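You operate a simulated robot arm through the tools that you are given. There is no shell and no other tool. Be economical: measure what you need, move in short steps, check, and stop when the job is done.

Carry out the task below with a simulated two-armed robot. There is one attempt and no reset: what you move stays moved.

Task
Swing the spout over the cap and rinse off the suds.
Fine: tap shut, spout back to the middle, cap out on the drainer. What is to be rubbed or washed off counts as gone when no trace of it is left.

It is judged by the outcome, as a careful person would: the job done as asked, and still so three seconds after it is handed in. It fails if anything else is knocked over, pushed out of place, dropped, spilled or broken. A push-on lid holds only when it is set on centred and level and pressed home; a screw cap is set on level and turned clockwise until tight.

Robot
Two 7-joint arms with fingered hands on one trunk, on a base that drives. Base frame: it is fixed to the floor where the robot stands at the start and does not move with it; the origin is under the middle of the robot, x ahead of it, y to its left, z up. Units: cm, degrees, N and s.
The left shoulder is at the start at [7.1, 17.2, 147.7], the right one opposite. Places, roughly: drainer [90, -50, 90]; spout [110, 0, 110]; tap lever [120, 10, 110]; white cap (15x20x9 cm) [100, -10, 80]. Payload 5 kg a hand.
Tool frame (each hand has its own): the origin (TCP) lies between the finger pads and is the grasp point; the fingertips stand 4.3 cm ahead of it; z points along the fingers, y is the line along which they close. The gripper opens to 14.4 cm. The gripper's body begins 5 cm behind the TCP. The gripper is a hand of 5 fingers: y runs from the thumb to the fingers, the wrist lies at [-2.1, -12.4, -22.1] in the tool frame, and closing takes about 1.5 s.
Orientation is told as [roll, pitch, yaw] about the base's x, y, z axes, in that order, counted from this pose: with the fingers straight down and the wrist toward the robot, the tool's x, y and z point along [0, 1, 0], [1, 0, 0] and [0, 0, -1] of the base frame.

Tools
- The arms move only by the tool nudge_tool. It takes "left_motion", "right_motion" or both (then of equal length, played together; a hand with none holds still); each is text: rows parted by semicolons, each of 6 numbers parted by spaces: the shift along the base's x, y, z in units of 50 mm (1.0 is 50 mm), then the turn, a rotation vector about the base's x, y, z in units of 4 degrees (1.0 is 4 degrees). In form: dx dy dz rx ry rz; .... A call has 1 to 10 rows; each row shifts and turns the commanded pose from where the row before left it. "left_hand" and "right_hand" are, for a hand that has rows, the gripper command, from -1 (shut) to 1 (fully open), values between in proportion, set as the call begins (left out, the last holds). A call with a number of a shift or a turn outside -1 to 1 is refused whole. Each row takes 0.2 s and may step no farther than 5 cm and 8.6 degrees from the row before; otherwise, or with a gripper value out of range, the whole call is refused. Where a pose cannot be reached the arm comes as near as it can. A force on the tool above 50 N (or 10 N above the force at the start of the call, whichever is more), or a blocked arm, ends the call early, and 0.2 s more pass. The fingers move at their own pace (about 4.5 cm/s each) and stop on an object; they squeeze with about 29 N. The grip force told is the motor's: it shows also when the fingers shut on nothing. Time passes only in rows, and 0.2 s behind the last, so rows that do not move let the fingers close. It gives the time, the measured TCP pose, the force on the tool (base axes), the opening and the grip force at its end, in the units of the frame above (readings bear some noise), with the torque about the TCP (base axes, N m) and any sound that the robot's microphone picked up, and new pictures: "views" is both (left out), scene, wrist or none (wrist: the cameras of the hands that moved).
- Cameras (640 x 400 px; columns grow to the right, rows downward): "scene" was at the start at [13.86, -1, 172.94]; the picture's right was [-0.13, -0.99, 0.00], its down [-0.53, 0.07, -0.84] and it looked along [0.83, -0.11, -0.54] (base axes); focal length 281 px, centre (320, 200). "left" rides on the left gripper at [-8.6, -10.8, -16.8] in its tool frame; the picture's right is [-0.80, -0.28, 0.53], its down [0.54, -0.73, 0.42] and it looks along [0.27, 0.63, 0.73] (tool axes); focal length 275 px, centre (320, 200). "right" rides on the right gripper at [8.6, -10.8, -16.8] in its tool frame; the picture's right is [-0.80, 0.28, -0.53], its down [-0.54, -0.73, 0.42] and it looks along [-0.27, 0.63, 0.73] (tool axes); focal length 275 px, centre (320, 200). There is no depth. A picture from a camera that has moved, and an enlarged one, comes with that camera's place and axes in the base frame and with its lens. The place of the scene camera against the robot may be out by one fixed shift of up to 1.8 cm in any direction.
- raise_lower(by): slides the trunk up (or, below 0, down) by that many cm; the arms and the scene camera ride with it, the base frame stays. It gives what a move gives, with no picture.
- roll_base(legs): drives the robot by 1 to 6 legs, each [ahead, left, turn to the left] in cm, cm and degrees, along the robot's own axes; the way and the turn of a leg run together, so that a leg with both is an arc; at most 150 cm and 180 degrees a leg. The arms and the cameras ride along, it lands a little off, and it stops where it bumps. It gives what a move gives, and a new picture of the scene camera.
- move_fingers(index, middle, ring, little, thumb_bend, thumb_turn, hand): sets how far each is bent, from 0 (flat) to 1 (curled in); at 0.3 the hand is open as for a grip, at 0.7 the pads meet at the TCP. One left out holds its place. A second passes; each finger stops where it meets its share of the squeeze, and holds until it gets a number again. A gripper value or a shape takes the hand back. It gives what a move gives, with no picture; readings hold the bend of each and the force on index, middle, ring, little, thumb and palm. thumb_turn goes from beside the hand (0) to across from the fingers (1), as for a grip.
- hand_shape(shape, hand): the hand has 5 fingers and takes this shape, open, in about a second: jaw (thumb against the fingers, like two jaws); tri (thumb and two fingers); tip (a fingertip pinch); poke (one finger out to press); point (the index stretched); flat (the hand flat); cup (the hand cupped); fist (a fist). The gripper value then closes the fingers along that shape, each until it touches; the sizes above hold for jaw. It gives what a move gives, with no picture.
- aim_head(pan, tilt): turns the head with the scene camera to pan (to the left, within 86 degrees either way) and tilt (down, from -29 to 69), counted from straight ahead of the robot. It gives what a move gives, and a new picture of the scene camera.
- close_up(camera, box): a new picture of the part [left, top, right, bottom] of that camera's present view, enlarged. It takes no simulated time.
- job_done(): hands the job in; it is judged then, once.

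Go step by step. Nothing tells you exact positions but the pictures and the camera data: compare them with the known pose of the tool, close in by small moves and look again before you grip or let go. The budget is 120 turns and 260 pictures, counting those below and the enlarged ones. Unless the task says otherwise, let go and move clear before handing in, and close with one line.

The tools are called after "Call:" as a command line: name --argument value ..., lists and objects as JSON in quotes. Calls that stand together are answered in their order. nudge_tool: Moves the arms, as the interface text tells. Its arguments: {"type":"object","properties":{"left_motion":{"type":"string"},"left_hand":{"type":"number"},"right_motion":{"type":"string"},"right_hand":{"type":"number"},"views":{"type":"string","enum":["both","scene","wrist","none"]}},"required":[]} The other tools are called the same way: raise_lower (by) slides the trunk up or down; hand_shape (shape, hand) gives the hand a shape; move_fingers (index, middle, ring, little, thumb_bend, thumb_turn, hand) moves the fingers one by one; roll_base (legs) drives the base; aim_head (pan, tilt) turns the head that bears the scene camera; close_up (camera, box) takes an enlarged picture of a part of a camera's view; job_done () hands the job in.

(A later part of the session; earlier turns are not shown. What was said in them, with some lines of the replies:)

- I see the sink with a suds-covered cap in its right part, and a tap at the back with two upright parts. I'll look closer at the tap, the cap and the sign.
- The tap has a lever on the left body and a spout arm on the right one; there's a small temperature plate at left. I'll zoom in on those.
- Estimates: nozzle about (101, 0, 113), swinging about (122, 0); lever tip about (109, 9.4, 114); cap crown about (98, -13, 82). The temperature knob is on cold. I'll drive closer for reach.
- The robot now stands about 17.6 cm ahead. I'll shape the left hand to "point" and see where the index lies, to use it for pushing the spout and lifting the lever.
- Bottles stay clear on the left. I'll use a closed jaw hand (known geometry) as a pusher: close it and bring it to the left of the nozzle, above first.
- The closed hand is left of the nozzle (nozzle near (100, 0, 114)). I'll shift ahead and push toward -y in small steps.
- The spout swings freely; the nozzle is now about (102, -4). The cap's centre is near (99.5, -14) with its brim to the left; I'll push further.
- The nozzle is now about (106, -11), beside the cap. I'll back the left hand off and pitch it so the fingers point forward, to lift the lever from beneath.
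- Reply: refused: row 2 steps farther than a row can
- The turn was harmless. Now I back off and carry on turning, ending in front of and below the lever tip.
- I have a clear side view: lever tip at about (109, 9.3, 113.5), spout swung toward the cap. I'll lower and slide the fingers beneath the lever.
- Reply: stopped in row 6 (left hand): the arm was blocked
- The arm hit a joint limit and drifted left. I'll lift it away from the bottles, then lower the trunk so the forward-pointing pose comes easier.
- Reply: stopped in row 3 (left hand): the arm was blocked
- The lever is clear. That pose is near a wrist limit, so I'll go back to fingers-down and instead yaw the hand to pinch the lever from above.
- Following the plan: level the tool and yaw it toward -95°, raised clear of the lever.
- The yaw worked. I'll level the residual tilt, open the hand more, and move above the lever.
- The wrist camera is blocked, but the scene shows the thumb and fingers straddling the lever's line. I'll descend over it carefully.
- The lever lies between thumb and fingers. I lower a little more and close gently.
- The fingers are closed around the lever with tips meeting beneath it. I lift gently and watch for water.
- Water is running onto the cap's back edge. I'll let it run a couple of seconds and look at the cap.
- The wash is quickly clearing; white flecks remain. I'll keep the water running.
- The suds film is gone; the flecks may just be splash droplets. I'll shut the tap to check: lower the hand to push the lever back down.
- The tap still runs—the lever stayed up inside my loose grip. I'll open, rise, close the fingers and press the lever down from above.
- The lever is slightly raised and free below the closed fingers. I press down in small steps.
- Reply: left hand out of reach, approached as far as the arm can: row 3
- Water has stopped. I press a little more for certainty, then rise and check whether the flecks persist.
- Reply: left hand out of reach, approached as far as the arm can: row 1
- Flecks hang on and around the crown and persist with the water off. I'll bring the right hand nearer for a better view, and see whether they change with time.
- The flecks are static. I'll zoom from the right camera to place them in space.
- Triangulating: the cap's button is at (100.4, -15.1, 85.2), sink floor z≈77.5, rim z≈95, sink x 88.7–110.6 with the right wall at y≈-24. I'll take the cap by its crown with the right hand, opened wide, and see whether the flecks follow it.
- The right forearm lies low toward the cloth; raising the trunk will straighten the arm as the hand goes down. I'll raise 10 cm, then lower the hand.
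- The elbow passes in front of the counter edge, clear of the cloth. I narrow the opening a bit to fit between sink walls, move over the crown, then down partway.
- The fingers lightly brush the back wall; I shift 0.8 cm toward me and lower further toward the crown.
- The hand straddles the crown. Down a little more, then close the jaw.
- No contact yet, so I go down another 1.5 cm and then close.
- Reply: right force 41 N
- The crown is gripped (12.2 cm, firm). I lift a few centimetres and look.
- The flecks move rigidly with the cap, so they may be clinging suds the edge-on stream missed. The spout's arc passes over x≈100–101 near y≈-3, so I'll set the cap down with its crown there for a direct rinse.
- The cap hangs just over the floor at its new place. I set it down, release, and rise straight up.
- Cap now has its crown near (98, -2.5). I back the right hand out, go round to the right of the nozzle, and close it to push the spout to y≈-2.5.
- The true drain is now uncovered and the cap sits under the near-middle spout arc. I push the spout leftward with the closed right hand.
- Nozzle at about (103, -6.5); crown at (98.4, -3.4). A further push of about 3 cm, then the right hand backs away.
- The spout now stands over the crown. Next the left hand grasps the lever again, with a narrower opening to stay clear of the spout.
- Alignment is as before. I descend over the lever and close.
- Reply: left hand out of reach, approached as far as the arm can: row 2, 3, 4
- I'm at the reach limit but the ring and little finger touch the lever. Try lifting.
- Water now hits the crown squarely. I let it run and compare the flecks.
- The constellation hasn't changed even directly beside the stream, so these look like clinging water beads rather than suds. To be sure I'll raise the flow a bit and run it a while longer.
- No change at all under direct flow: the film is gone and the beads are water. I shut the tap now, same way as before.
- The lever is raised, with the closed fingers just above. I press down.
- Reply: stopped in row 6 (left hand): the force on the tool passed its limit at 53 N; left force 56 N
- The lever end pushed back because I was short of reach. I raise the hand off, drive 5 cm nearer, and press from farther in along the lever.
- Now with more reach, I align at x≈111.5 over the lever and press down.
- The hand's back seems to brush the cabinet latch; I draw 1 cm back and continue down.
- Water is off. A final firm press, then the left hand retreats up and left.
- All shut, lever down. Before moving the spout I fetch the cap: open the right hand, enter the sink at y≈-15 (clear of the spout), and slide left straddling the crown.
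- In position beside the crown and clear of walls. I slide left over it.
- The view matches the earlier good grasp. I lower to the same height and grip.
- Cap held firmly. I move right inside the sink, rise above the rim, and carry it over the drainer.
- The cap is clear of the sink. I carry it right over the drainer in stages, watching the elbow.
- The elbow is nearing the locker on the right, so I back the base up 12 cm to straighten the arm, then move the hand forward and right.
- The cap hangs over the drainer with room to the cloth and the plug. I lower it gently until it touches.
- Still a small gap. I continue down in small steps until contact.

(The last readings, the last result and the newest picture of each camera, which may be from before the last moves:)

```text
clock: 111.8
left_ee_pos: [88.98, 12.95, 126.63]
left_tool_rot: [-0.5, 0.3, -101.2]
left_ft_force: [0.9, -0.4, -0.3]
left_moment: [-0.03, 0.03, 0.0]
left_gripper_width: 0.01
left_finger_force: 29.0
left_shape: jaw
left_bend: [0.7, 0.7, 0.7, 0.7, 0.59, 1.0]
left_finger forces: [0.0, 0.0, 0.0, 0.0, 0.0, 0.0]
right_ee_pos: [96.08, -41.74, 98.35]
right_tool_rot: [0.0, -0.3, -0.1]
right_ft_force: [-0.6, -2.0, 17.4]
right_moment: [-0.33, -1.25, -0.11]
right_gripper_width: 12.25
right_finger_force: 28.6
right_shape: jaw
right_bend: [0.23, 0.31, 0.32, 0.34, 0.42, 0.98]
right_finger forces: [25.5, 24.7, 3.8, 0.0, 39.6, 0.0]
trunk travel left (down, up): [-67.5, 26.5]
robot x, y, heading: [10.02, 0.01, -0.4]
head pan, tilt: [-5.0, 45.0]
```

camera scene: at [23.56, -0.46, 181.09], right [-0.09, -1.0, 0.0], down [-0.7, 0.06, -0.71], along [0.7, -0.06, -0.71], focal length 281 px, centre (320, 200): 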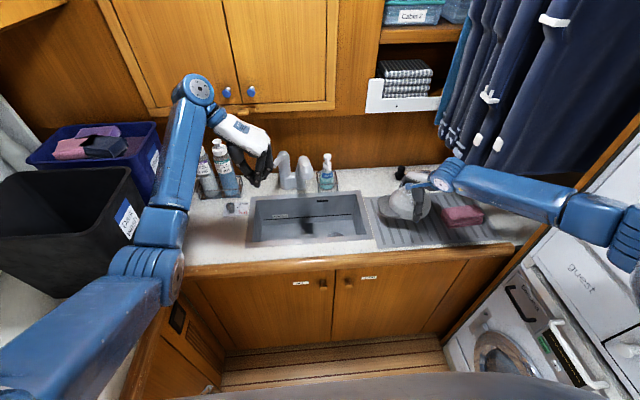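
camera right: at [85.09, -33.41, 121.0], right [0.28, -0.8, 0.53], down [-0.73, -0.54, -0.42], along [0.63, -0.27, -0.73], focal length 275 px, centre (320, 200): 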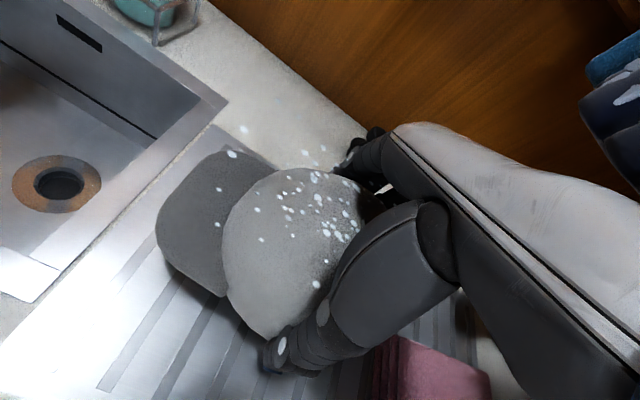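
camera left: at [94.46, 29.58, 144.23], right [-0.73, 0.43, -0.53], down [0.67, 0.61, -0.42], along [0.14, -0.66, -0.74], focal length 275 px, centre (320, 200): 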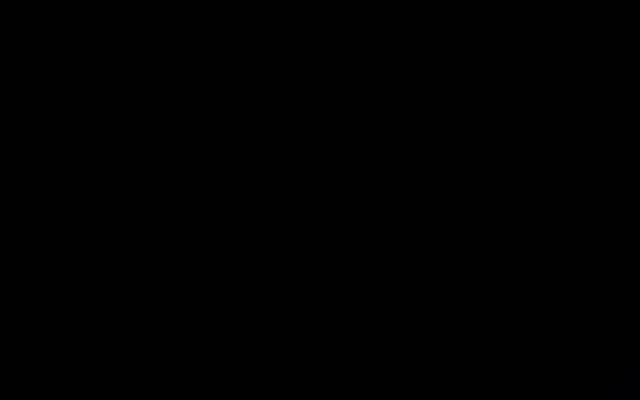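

Contact (17 N). I release and rise straight up.

Call:
nudge_tool --right_motion "0 0 0.05 0 0 0; 0 0 0 0 0 0" --views "none"

Call:
move_fingers --hand "right" --index 0.2 --middle 0.2 --ring 0.2 --little 0.2 --thumb_bend 0.2

Call:
nudge_tool --right_motion "0 0 0.3 0 0 0; 0 0 0.5 0 0 0; 0 0 0.8 0 0 0; 0 0 0.8 0 0 0; 0 0 0.8 0 0 0; 0 0 0 0 0 0"

Call:
close_up --camera "scene" --box '[360, 160, 500, 270]'

```text
clock: 112.4
left_ee_pos: [88.96, 12.92, 126.68]
left_tool_rot: [-0.4, 0.3, -101.0]
left_ft_force: [-0.2, -0.6, -0.8]
left_moment: [0.01, -0.02, 0.01]
left_gripper_width: 0.0
left_finger_force: 29.1
left_shape: jaw
left_bend: [0.7, 0.7, 0.7, 0.7, 0.59, 1.0]
left_finger forces: [0.1, 0.1, 0.1, 0.1, 0.0, 0.0]
right_ee_pos: [95.96, -41.65, 98.2]
right_tool_rot: [0.1, 0.0, -0.2]
right_ft_force: [2.2, -2.5, 14.7]
right_moment: [-0.35, -1.31, -0.13]
right_gripper_width: 12.3
right_finger_force: 28.8
right_shape: jaw
right_bend: [0.23, 0.31, 0.32, 0.34, 0.43, 0.98]
right_finger forces: [27.2, 19.7, 4.3, 0.0, 37.8, 0.0]
trunk travel left (down, up): [-67.5, 26.5]
robot x, y, heading: [10.38, 0.04, 0.1]
head pan, tilt: [-5.0, 45.0]
```

```text
clock: 113.4
left_ee_pos: [89.2, 12.91, 126.47]
left_tool_rot: [-0.7, 0.2, -101.1]
left_ft_force: [-0.3, 0.3, -0.3]
left_moment: [0.0, 0.02, 0.02]
left_gripper_width: 0.0
left_finger_force: 29.2
left_shape: jaw
left_bend: [0.7, 0.7, 0.7, 0.7, 0.59, 1.0]
left_finger forces: [0.0, 0.0, 0.0, 0.1, 0.0, 0.0]
right_ee_pos: [96.03, -41.71, 97.97]
right_tool_rot: [0.1, 0.0, -0.1]
right_ft_force: [0.3, 0.1, -0.1]
right_moment: [-0.02, 0.0, 0.0]
right_gripper_width: 18.11
right_finger_force: 0.0
right_shape: fingers
right_bend: [0.2, 0.2, 0.2, 0.2, 0.2, 1.0]
right_finger forces: [0.0, 0.1, 0.0, 0.1, 0.0, 0.0]
trunk travel left (down, up): [-67.5, 26.5]
robot x, y, heading: [10.26, -0.08, -0.5]
head pan, tilt: [-5.0, 45.0]
```

```text
clock: 114.8
left_ee_pos: [89.13, 12.84, 126.62]
left_tool_rot: [-0.6, 0.3, -101.1]
left_ft_force: [0.5, -0.2, -0.3]
left_moment: [0.0, -0.01, 0.02]
left_gripper_width: 0.0
left_finger_force: 29.2
left_shape: jaw
left_bend: [0.7, 0.7, 0.7, 0.7, 0.59, 1.0]
left_finger forces: [0.1, 0.1, 0.0, 0.1, 0.0, 0.0]
right_ee_pos: [95.79, -41.71, 114.11]
right_tool_rot: [0.0, 0.0, -0.2]
right_ft_force: [0.6, -0.3, 1.0]
right_moment: [0.01, 0.03, -0.01]
right_gripper_width: 18.13
right_finger_force: 0.0
right_shape: fingers
right_bend: [0.2, 0.2, 0.2, 0.2, 0.2, 1.0]
right_finger forces: [0.1, 0.1, 0.0, 0.1, 0.0, 0.0]
trunk travel left (down, up): [-67.5, 26.5]
robot x, y, heading: [10.49, 0.16, -0.1]
head pan, tilt: [-5.0, 45.0]
camera scene: at [23.61, -0.54, 181.09], right [-0.09, -1.0, 0.0], down [-0.7, 0.06, -0.71], along [0.7, -0.06, -0.71], focal length 281 px, centre (320, 200)
camera right: at [85.05, -32.93, 130.94], right [0.28, -0.8, 0.53], down [-0.73, -0.54, -0.42], along [0.63, -0.27, -0.73], focal length 275 px, centre (320, 200)
```

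scene: 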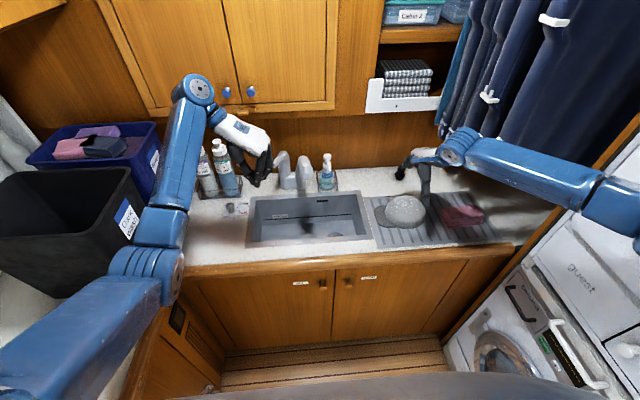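
right: 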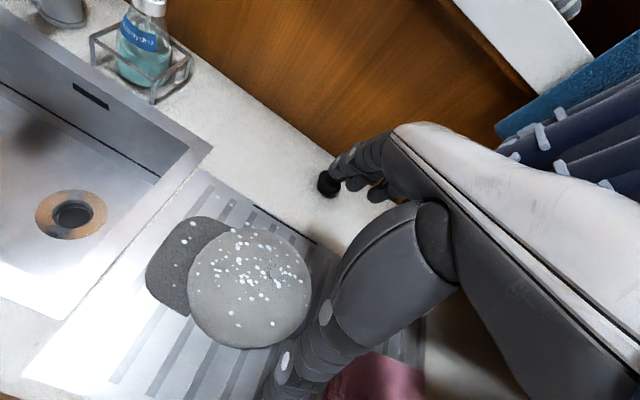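

```text
3.64 times, centred on (430, 215) of scene
camera zoom: at [23.61, -0.54, 181.09], right [-0.09, -1.0, 0.0], down [-0.7, 0.06, -0.71], along [0.7, -0.06, -0.71], focal length 1023 px, centre (-80, 146)
```

zoom: 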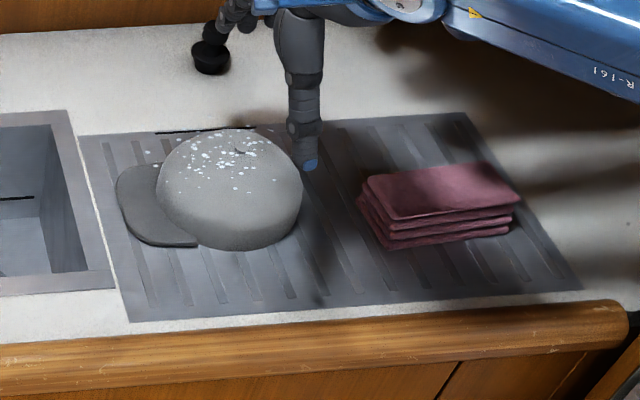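

The cap sits flat on the drainer. Let me inspect it closely for any trace of suds.

Call:
close_up --camera "scene" --box '[380, 190, 440, 228]'

Call:
close_up --camera "right" --box '[130, 200, 330, 360]'

```text
10.53 times, centred on (410, 209) of scene
camera zoom: at [23.61, -0.54, 181.09], right [-0.09, -1.0, 0.0], down [-0.7, 0.06, -0.71], along [0.7, -0.06, -0.71], focal length 2962 px, centre (-627, 105)
```

zoom: 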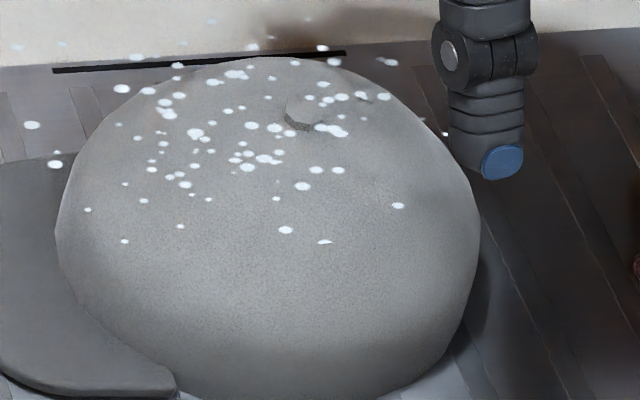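

```text
2.50 times, centred on (230, 280) of right
camera zoom: at [85.05, -32.93, 130.94], right [0.28, -0.8, 0.53], down [-0.73, -0.54, -0.42], along [0.63, -0.27, -0.73], focal length 688 px, centre (545, 0)
```

zoom: 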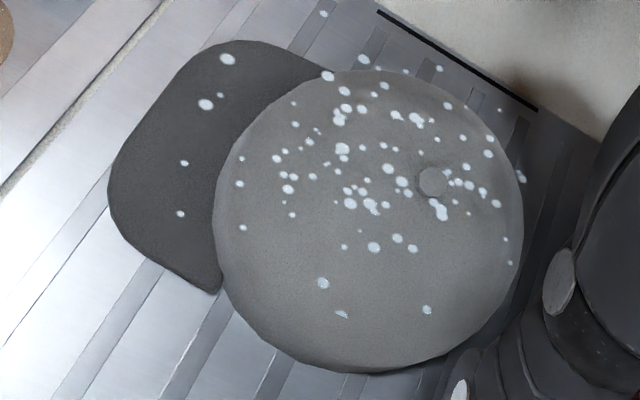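

These look like clear water beads left by the rinse: nothing changed them under direct flow and no film remains. Now the spout: I move the right hand toward its right side, then drive a bit nearer.

Call:
nudge_tool --right_motion "-0.4 0.5 0.1 0 0 0; -0.4 0.8 0 0 0 0; 0 0.9 0 0 0 0; 0 0.9 0 0 0 0; 0 0.9 0 0 0 0; 0 0.5 0 0 0 0; 0 0 0 0 0 0; 0 0 0 0 0 0" --right_hand -1 --views "none"

Call:
roll_base --legs '[[9, 0, 0]]'

Call:
close_up --camera "scene" --box '[230, 130, 390, 260]'

```text
clock: 116.6
left_ee_pos: [89.12, 12.82, 126.54]
left_tool_rot: [-0.4, 0.3, -101.1]
left_ft_force: [0.4, 0.3, 0.0]
left_moment: [0.01, -0.03, -0.02]
left_gripper_width: 0.01
left_finger_force: 29.1
left_shape: jaw
left_bend: [0.7, 0.7, 0.7, 0.7, 0.59, 1.0]
left_finger forces: [0.1, 0.0, 0.1, 0.1, 0.1, 0.0]
right_ee_pos: [92.0, -19.18, 114.36]
right_tool_rot: [0.0, 0.0, 0.0]
right_ft_force: [0.4, -0.2, 0.1]
right_moment: [-0.01, -0.02, -0.04]
right_gripper_width: 0.0
right_finger_force: 0.6
right_shape: jaw
right_bend: [0.7, 0.7, 0.7, 0.7, 0.58, 1.0]
right_finger forces: [0.0, 0.1, 0.0, 0.0, 0.1, 0.1]
trunk travel left (down, up): [-67.5, 26.5]
robot x, y, heading: [10.67, 0.09, -0.2]
head pan, tilt: [-5.0, 45.0]
```

```text
clock: 117.7
left_ee_pos: [96.89, 12.89, 127.12]
left_tool_rot: [-0.2, 0.2, -101.0]
left_ft_force: [-1.7, 0.1, 0.1]
left_moment: [0.0, -0.15, 0.01]
left_gripper_width: 0.01
left_finger_force: 29.3
left_shape: jaw
left_bend: [0.7, 0.7, 0.7, 0.7, 0.59, 1.0]
left_finger forces: [0.0, 0.0, 0.1, 0.1, 0.1, 0.0]
right_ee_pos: [100.21, -19.2, 114.93]
right_tool_rot: [0.0, -0.5, 0.0]
right_ft_force: [-1.4, 0.5, 0.3]
right_moment: [-0.03, -0.14, -0.03]
right_gripper_width: 0.0
right_finger_force: 29.0
right_shape: jaw
right_bend: [0.7, 0.7, 0.7, 0.7, 0.59, 1.0]
right_finger forces: [0.0, 0.1, 0.0, 0.1, 0.1, 0.0]
trunk travel left (down, up): [-67.5, 26.5]
robot x, y, heading: [19.26, 0.02, -0.5]
head pan, tilt: [-5.0, 45.0]
camera scene: at [31.06, -0.6, 181.21], right [-0.09, -1.0, 0.0], down [-0.7, 0.06, -0.71], along [0.71, -0.06, -0.7], focal length 281 px, centre (320, 200)
```

scene: 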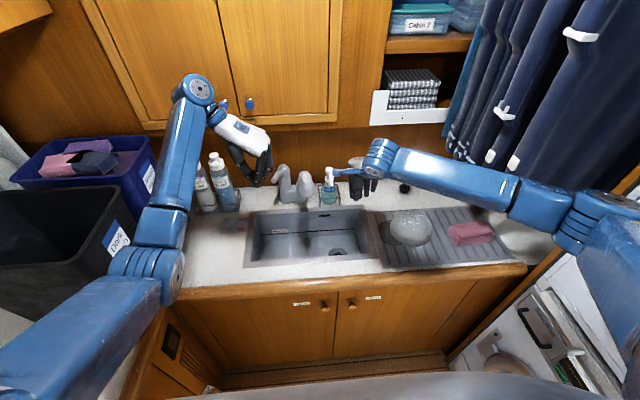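

```text
3.08 times, centred on (310, 195) of scene
camera zoom: at [31.06, -0.6, 181.21], right [-0.09, -1.0, 0.0], down [-0.7, 0.06, -0.71], along [0.71, -0.06, -0.7], focal length 866 px, centre (351, 215)
```

zoom: 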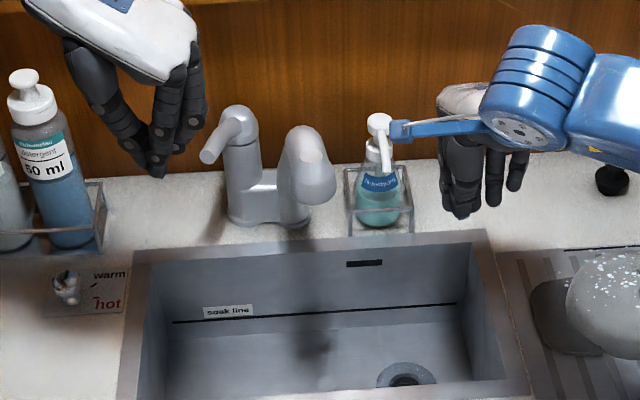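

Nozzle stands at y≈-2.2; the middle is about y=0.2. Pushing with the hand's contact offset of ~5.7 cm, I take it to y≈-5.6 and back away.

Call:
nudge_tool --right_motion "-0.1 0.6 0 0 0 0; 0 0.6 0 0 0 0; 0 0.6 0 0 0 0; 0 0.4 0 0 0 0; 0 0.3 0 0 0 0; 0 0.2 0 0 0 0; 0 0 0 0 0 0" --views "none"

Call:
close_up --camera "scene" --box '[230, 130, 390, 260]'

```text
clock: 119.3
left_ee_pos: [97.81, 12.88, 126.5]
left_tool_rot: [-0.6, 0.3, -101.0]
left_ft_force: [0.0, 0.4, 0.2]
left_moment: [-0.02, 0.02, -0.03]
left_gripper_width: 0.01
left_finger_force: 29.1
left_shape: jaw
left_bend: [0.7, 0.7, 0.7, 0.7, 0.59, 1.0]
left_finger forces: [0.0, 0.0, 0.0, 0.0, 0.0, 0.0]
right_ee_pos: [100.39, -5.56, 114.23]
right_tool_rot: [0.0, -0.1, 0.0]
right_ft_force: [-0.5, -0.3, -0.1]
right_moment: [0.01, 0.0, -0.03]
right_gripper_width: 0.0
right_finger_force: 29.6
right_shape: jaw
right_bend: [0.7, 0.7, 0.7, 0.7, 0.59, 1.0]
right_finger forces: [0.2, 0.0, 0.0, 0.0, 0.0, 0.0]
trunk travel left (down, up): [-67.5, 26.5]
robot x, y, heading: [19.23, 0.01, -0.0]
head pan, tilt: [-5.0, 45.0]
```

```text
3.08 times, centred on (310, 195) of scene
camera zoom: at [32.31, -0.66, 181.08], right [-0.09, -1.0, 0.0], down [-0.71, 0.06, -0.71], along [0.7, -0.06, -0.71], focal length 866 px, centre (351, 215)
```

zoom: 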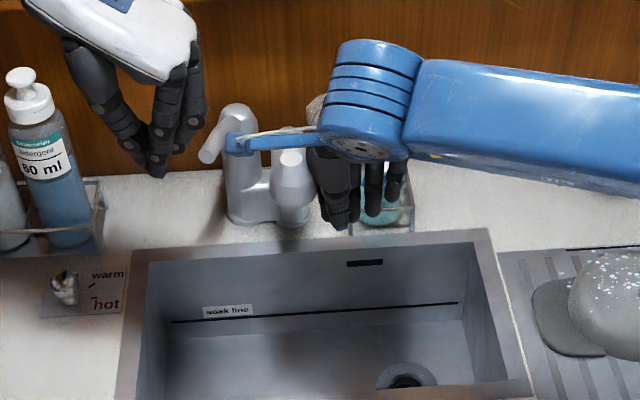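

Moved. I withdraw the right hand (straight right, then back) and check alignment.

Call:
nudge_tool --right_motion "0 -0.6 0 0 0 0; -0.4 -0.7 0.2 0 0 0; -0.6 -0.7 0.4 0 0 0; -0.6 -0.7 0.4 0 0 0; -0.4 -0.4 0.4 0 0 0; 0 0 0 0 0 0" --left_motion "0 0 0 0 0 0; -0.4 0.4 0 0 0 0; -0.6 0.4 0 0 0 0; -0.6 0.2 0 0 0 0; 0 0 0 0 0 0; 0 0 0 0 0 0" --views "scene"

Call:
close_up --camera "scene" --box '[230, 130, 390, 260]'

Call:
close_up --camera "right" --box '[0, 0, 640, 400]'

```text
refused: row 3 steps farther than a row can; nothing moved
```

```text
3.08 times, centred on (310, 195) of scene
camera zoom: at [32.31, -0.66, 181.08], right [-0.09, -1.0, 0.0], down [-0.71, 0.06, -0.71], along [0.7, -0.06, -0.71], focal length 866 px, centre (351, 215)
```

zoom: 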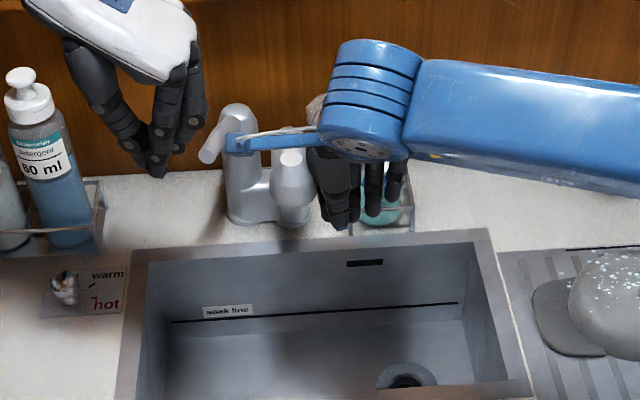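

```text
1.00 times, centred on (320, 200) of right (not enlarged: the box is as wide or as high as the picture)
camera zoom: at [89.63, 3.21, 131.06], right [0.28, -0.8, 0.53], down [-0.73, -0.54, -0.42], along [0.63, -0.27, -0.73], focal length 275 px, centre (320, 200)
```

zoom: 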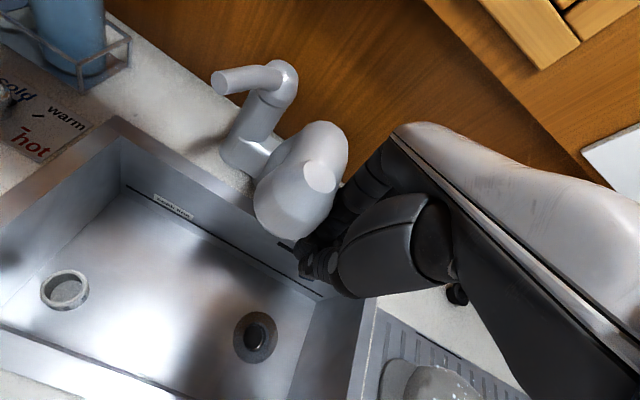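

Call:
nudge_tool --right_motion "0 -0.6 0 0 0 0; -0.4 -0.7 0.2 0 0 0; -0.5 -0.6 0.3 0 0 0; -0.5 -0.6 0.3 0 0 0; -0.4 -0.4 0.4 0 0 0; 0 0 0 0 0 0" --left_motion "0 0 0 0 0 0; -0.4 0.4 0 0 0 0; -0.6 0.4 0 0 0 0; -0.6 0.2 0 0 0 0; 0 0 0 0 0 0; 0 0 0 0 0 0" --views "none"

Call:
raise_lower --by -10

Call:
close_up --camera "scene" --box '[200, 80, 400, 260]'

Call:
close_up --camera "scene" --box '[250, 120, 340, 200]'

```text
clock: 120.7
left_ee_pos: [89.62, 17.82, 126.53]
left_tool_rot: [-0.7, 0.2, -101.0]
left_ft_force: [-0.5, 0.0, -1.0]
left_moment: [-0.01, 0.07, -0.02]
left_gripper_width: 0.0
left_finger_force: 28.9
left_shape: jaw
left_bend: [0.7, 0.7, 0.7, 0.7, 0.59, 1.0]
left_finger forces: [0.0, 0.0, 0.0, 0.1, 0.0, 0.1]
right_ee_pos: [91.85, -20.25, 120.38]
right_tool_rot: [0.1, 0.1, -0.1]
right_ft_force: [0.5, -0.2, -0.9]
right_moment: [-0.07, 0.02, 0.01]
right_gripper_width: 0.02
right_finger_force: 29.0
right_shape: jaw
right_bend: [0.7, 0.7, 0.7, 0.7, 0.59, 1.0]
right_finger forces: [0.0, 0.1, 0.1, 0.0, 0.0, 0.0]
trunk travel left (down, up): [-67.5, 26.5]
robot x, y, heading: [18.89, 0.13, -0.1]
head pan, tilt: [-5.0, 45.0]
```

```text
clock: 122.0
left_ee_pos: [89.7, 17.88, 116.54]
left_tool_rot: [-0.6, 0.2, -101.0]
left_ft_force: [-0.2, -1.2, 0.0]
left_moment: [-0.02, 0.0, 0.0]
left_gripper_width: 0.02
left_finger_force: 29.2
left_shape: jaw
left_bend: [0.7, 0.7, 0.7, 0.7, 0.59, 1.0]
left_finger forces: [0.0, 0.0, 0.1, 0.1, 0.0, 0.0]
right_ee_pos: [91.68, -20.42, 110.48]
right_tool_rot: [0.0, 0.0, -0.2]
right_ft_force: [0.2, -0.2, -0.5]
right_moment: [0.01, 0.02, 0.02]
right_gripper_width: 0.0
right_finger_force: 28.2
right_shape: jaw
right_bend: [0.7, 0.7, 0.7, 0.7, 0.59, 1.0]
right_finger forces: [0.0, 0.0, 0.1, 0.0, 0.0, 0.0]
trunk travel left (down, up): [-57.5, 36.5]
robot x, y, heading: [19.14, -0.29, -0.1]
head pan, tilt: [-5.0, 45.0]
```

```text
2.22 times, centred on (300, 170) of scene
camera zoom: at [32.17, -0.61, 171.1], right [-0.09, -1.0, 0.0], down [-0.7, 0.06, -0.71], along [0.7, -0.06, -0.71], focal length 625 px, centre (364, 267)
```

zoom: 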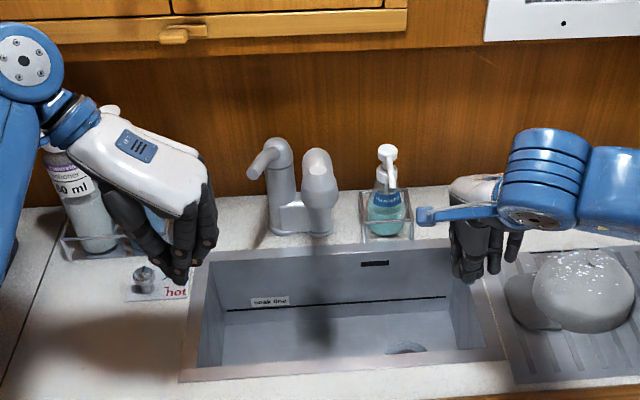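

```text
5.00 times, centred on (295, 160) of scene
camera zoom: at [32.17, -0.61, 171.1], right [-0.09, -1.0, 0.0], down [-0.7, 0.06, -0.71], along [0.7, -0.06, -0.71], focal length 1407 px, centre (445, 400)
```

zoom: 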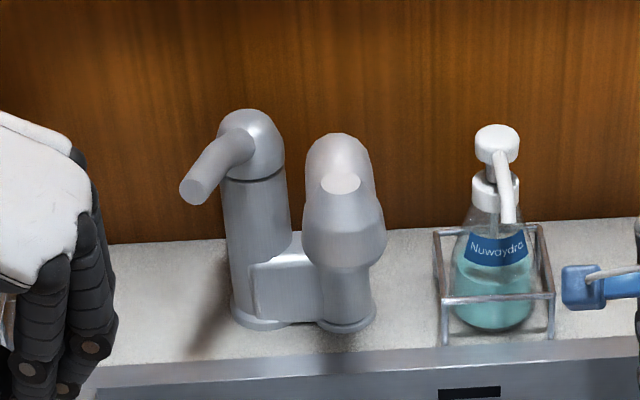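

The spout lines up with its column again, the lever is down, and no water is running. The cap lies on the drainer and both hands are clear, so I hand it in.

Call:
job_done

```text
The job is handed in.
```

The suds film is rinsed off the cap and it is out on the drainer. The tap is shut and the spout is back in the middle. A scatter of white flecks is still on the cap: I took them for water beads because running water straight onto the crown didn't change them, but I couldn't confirm that.
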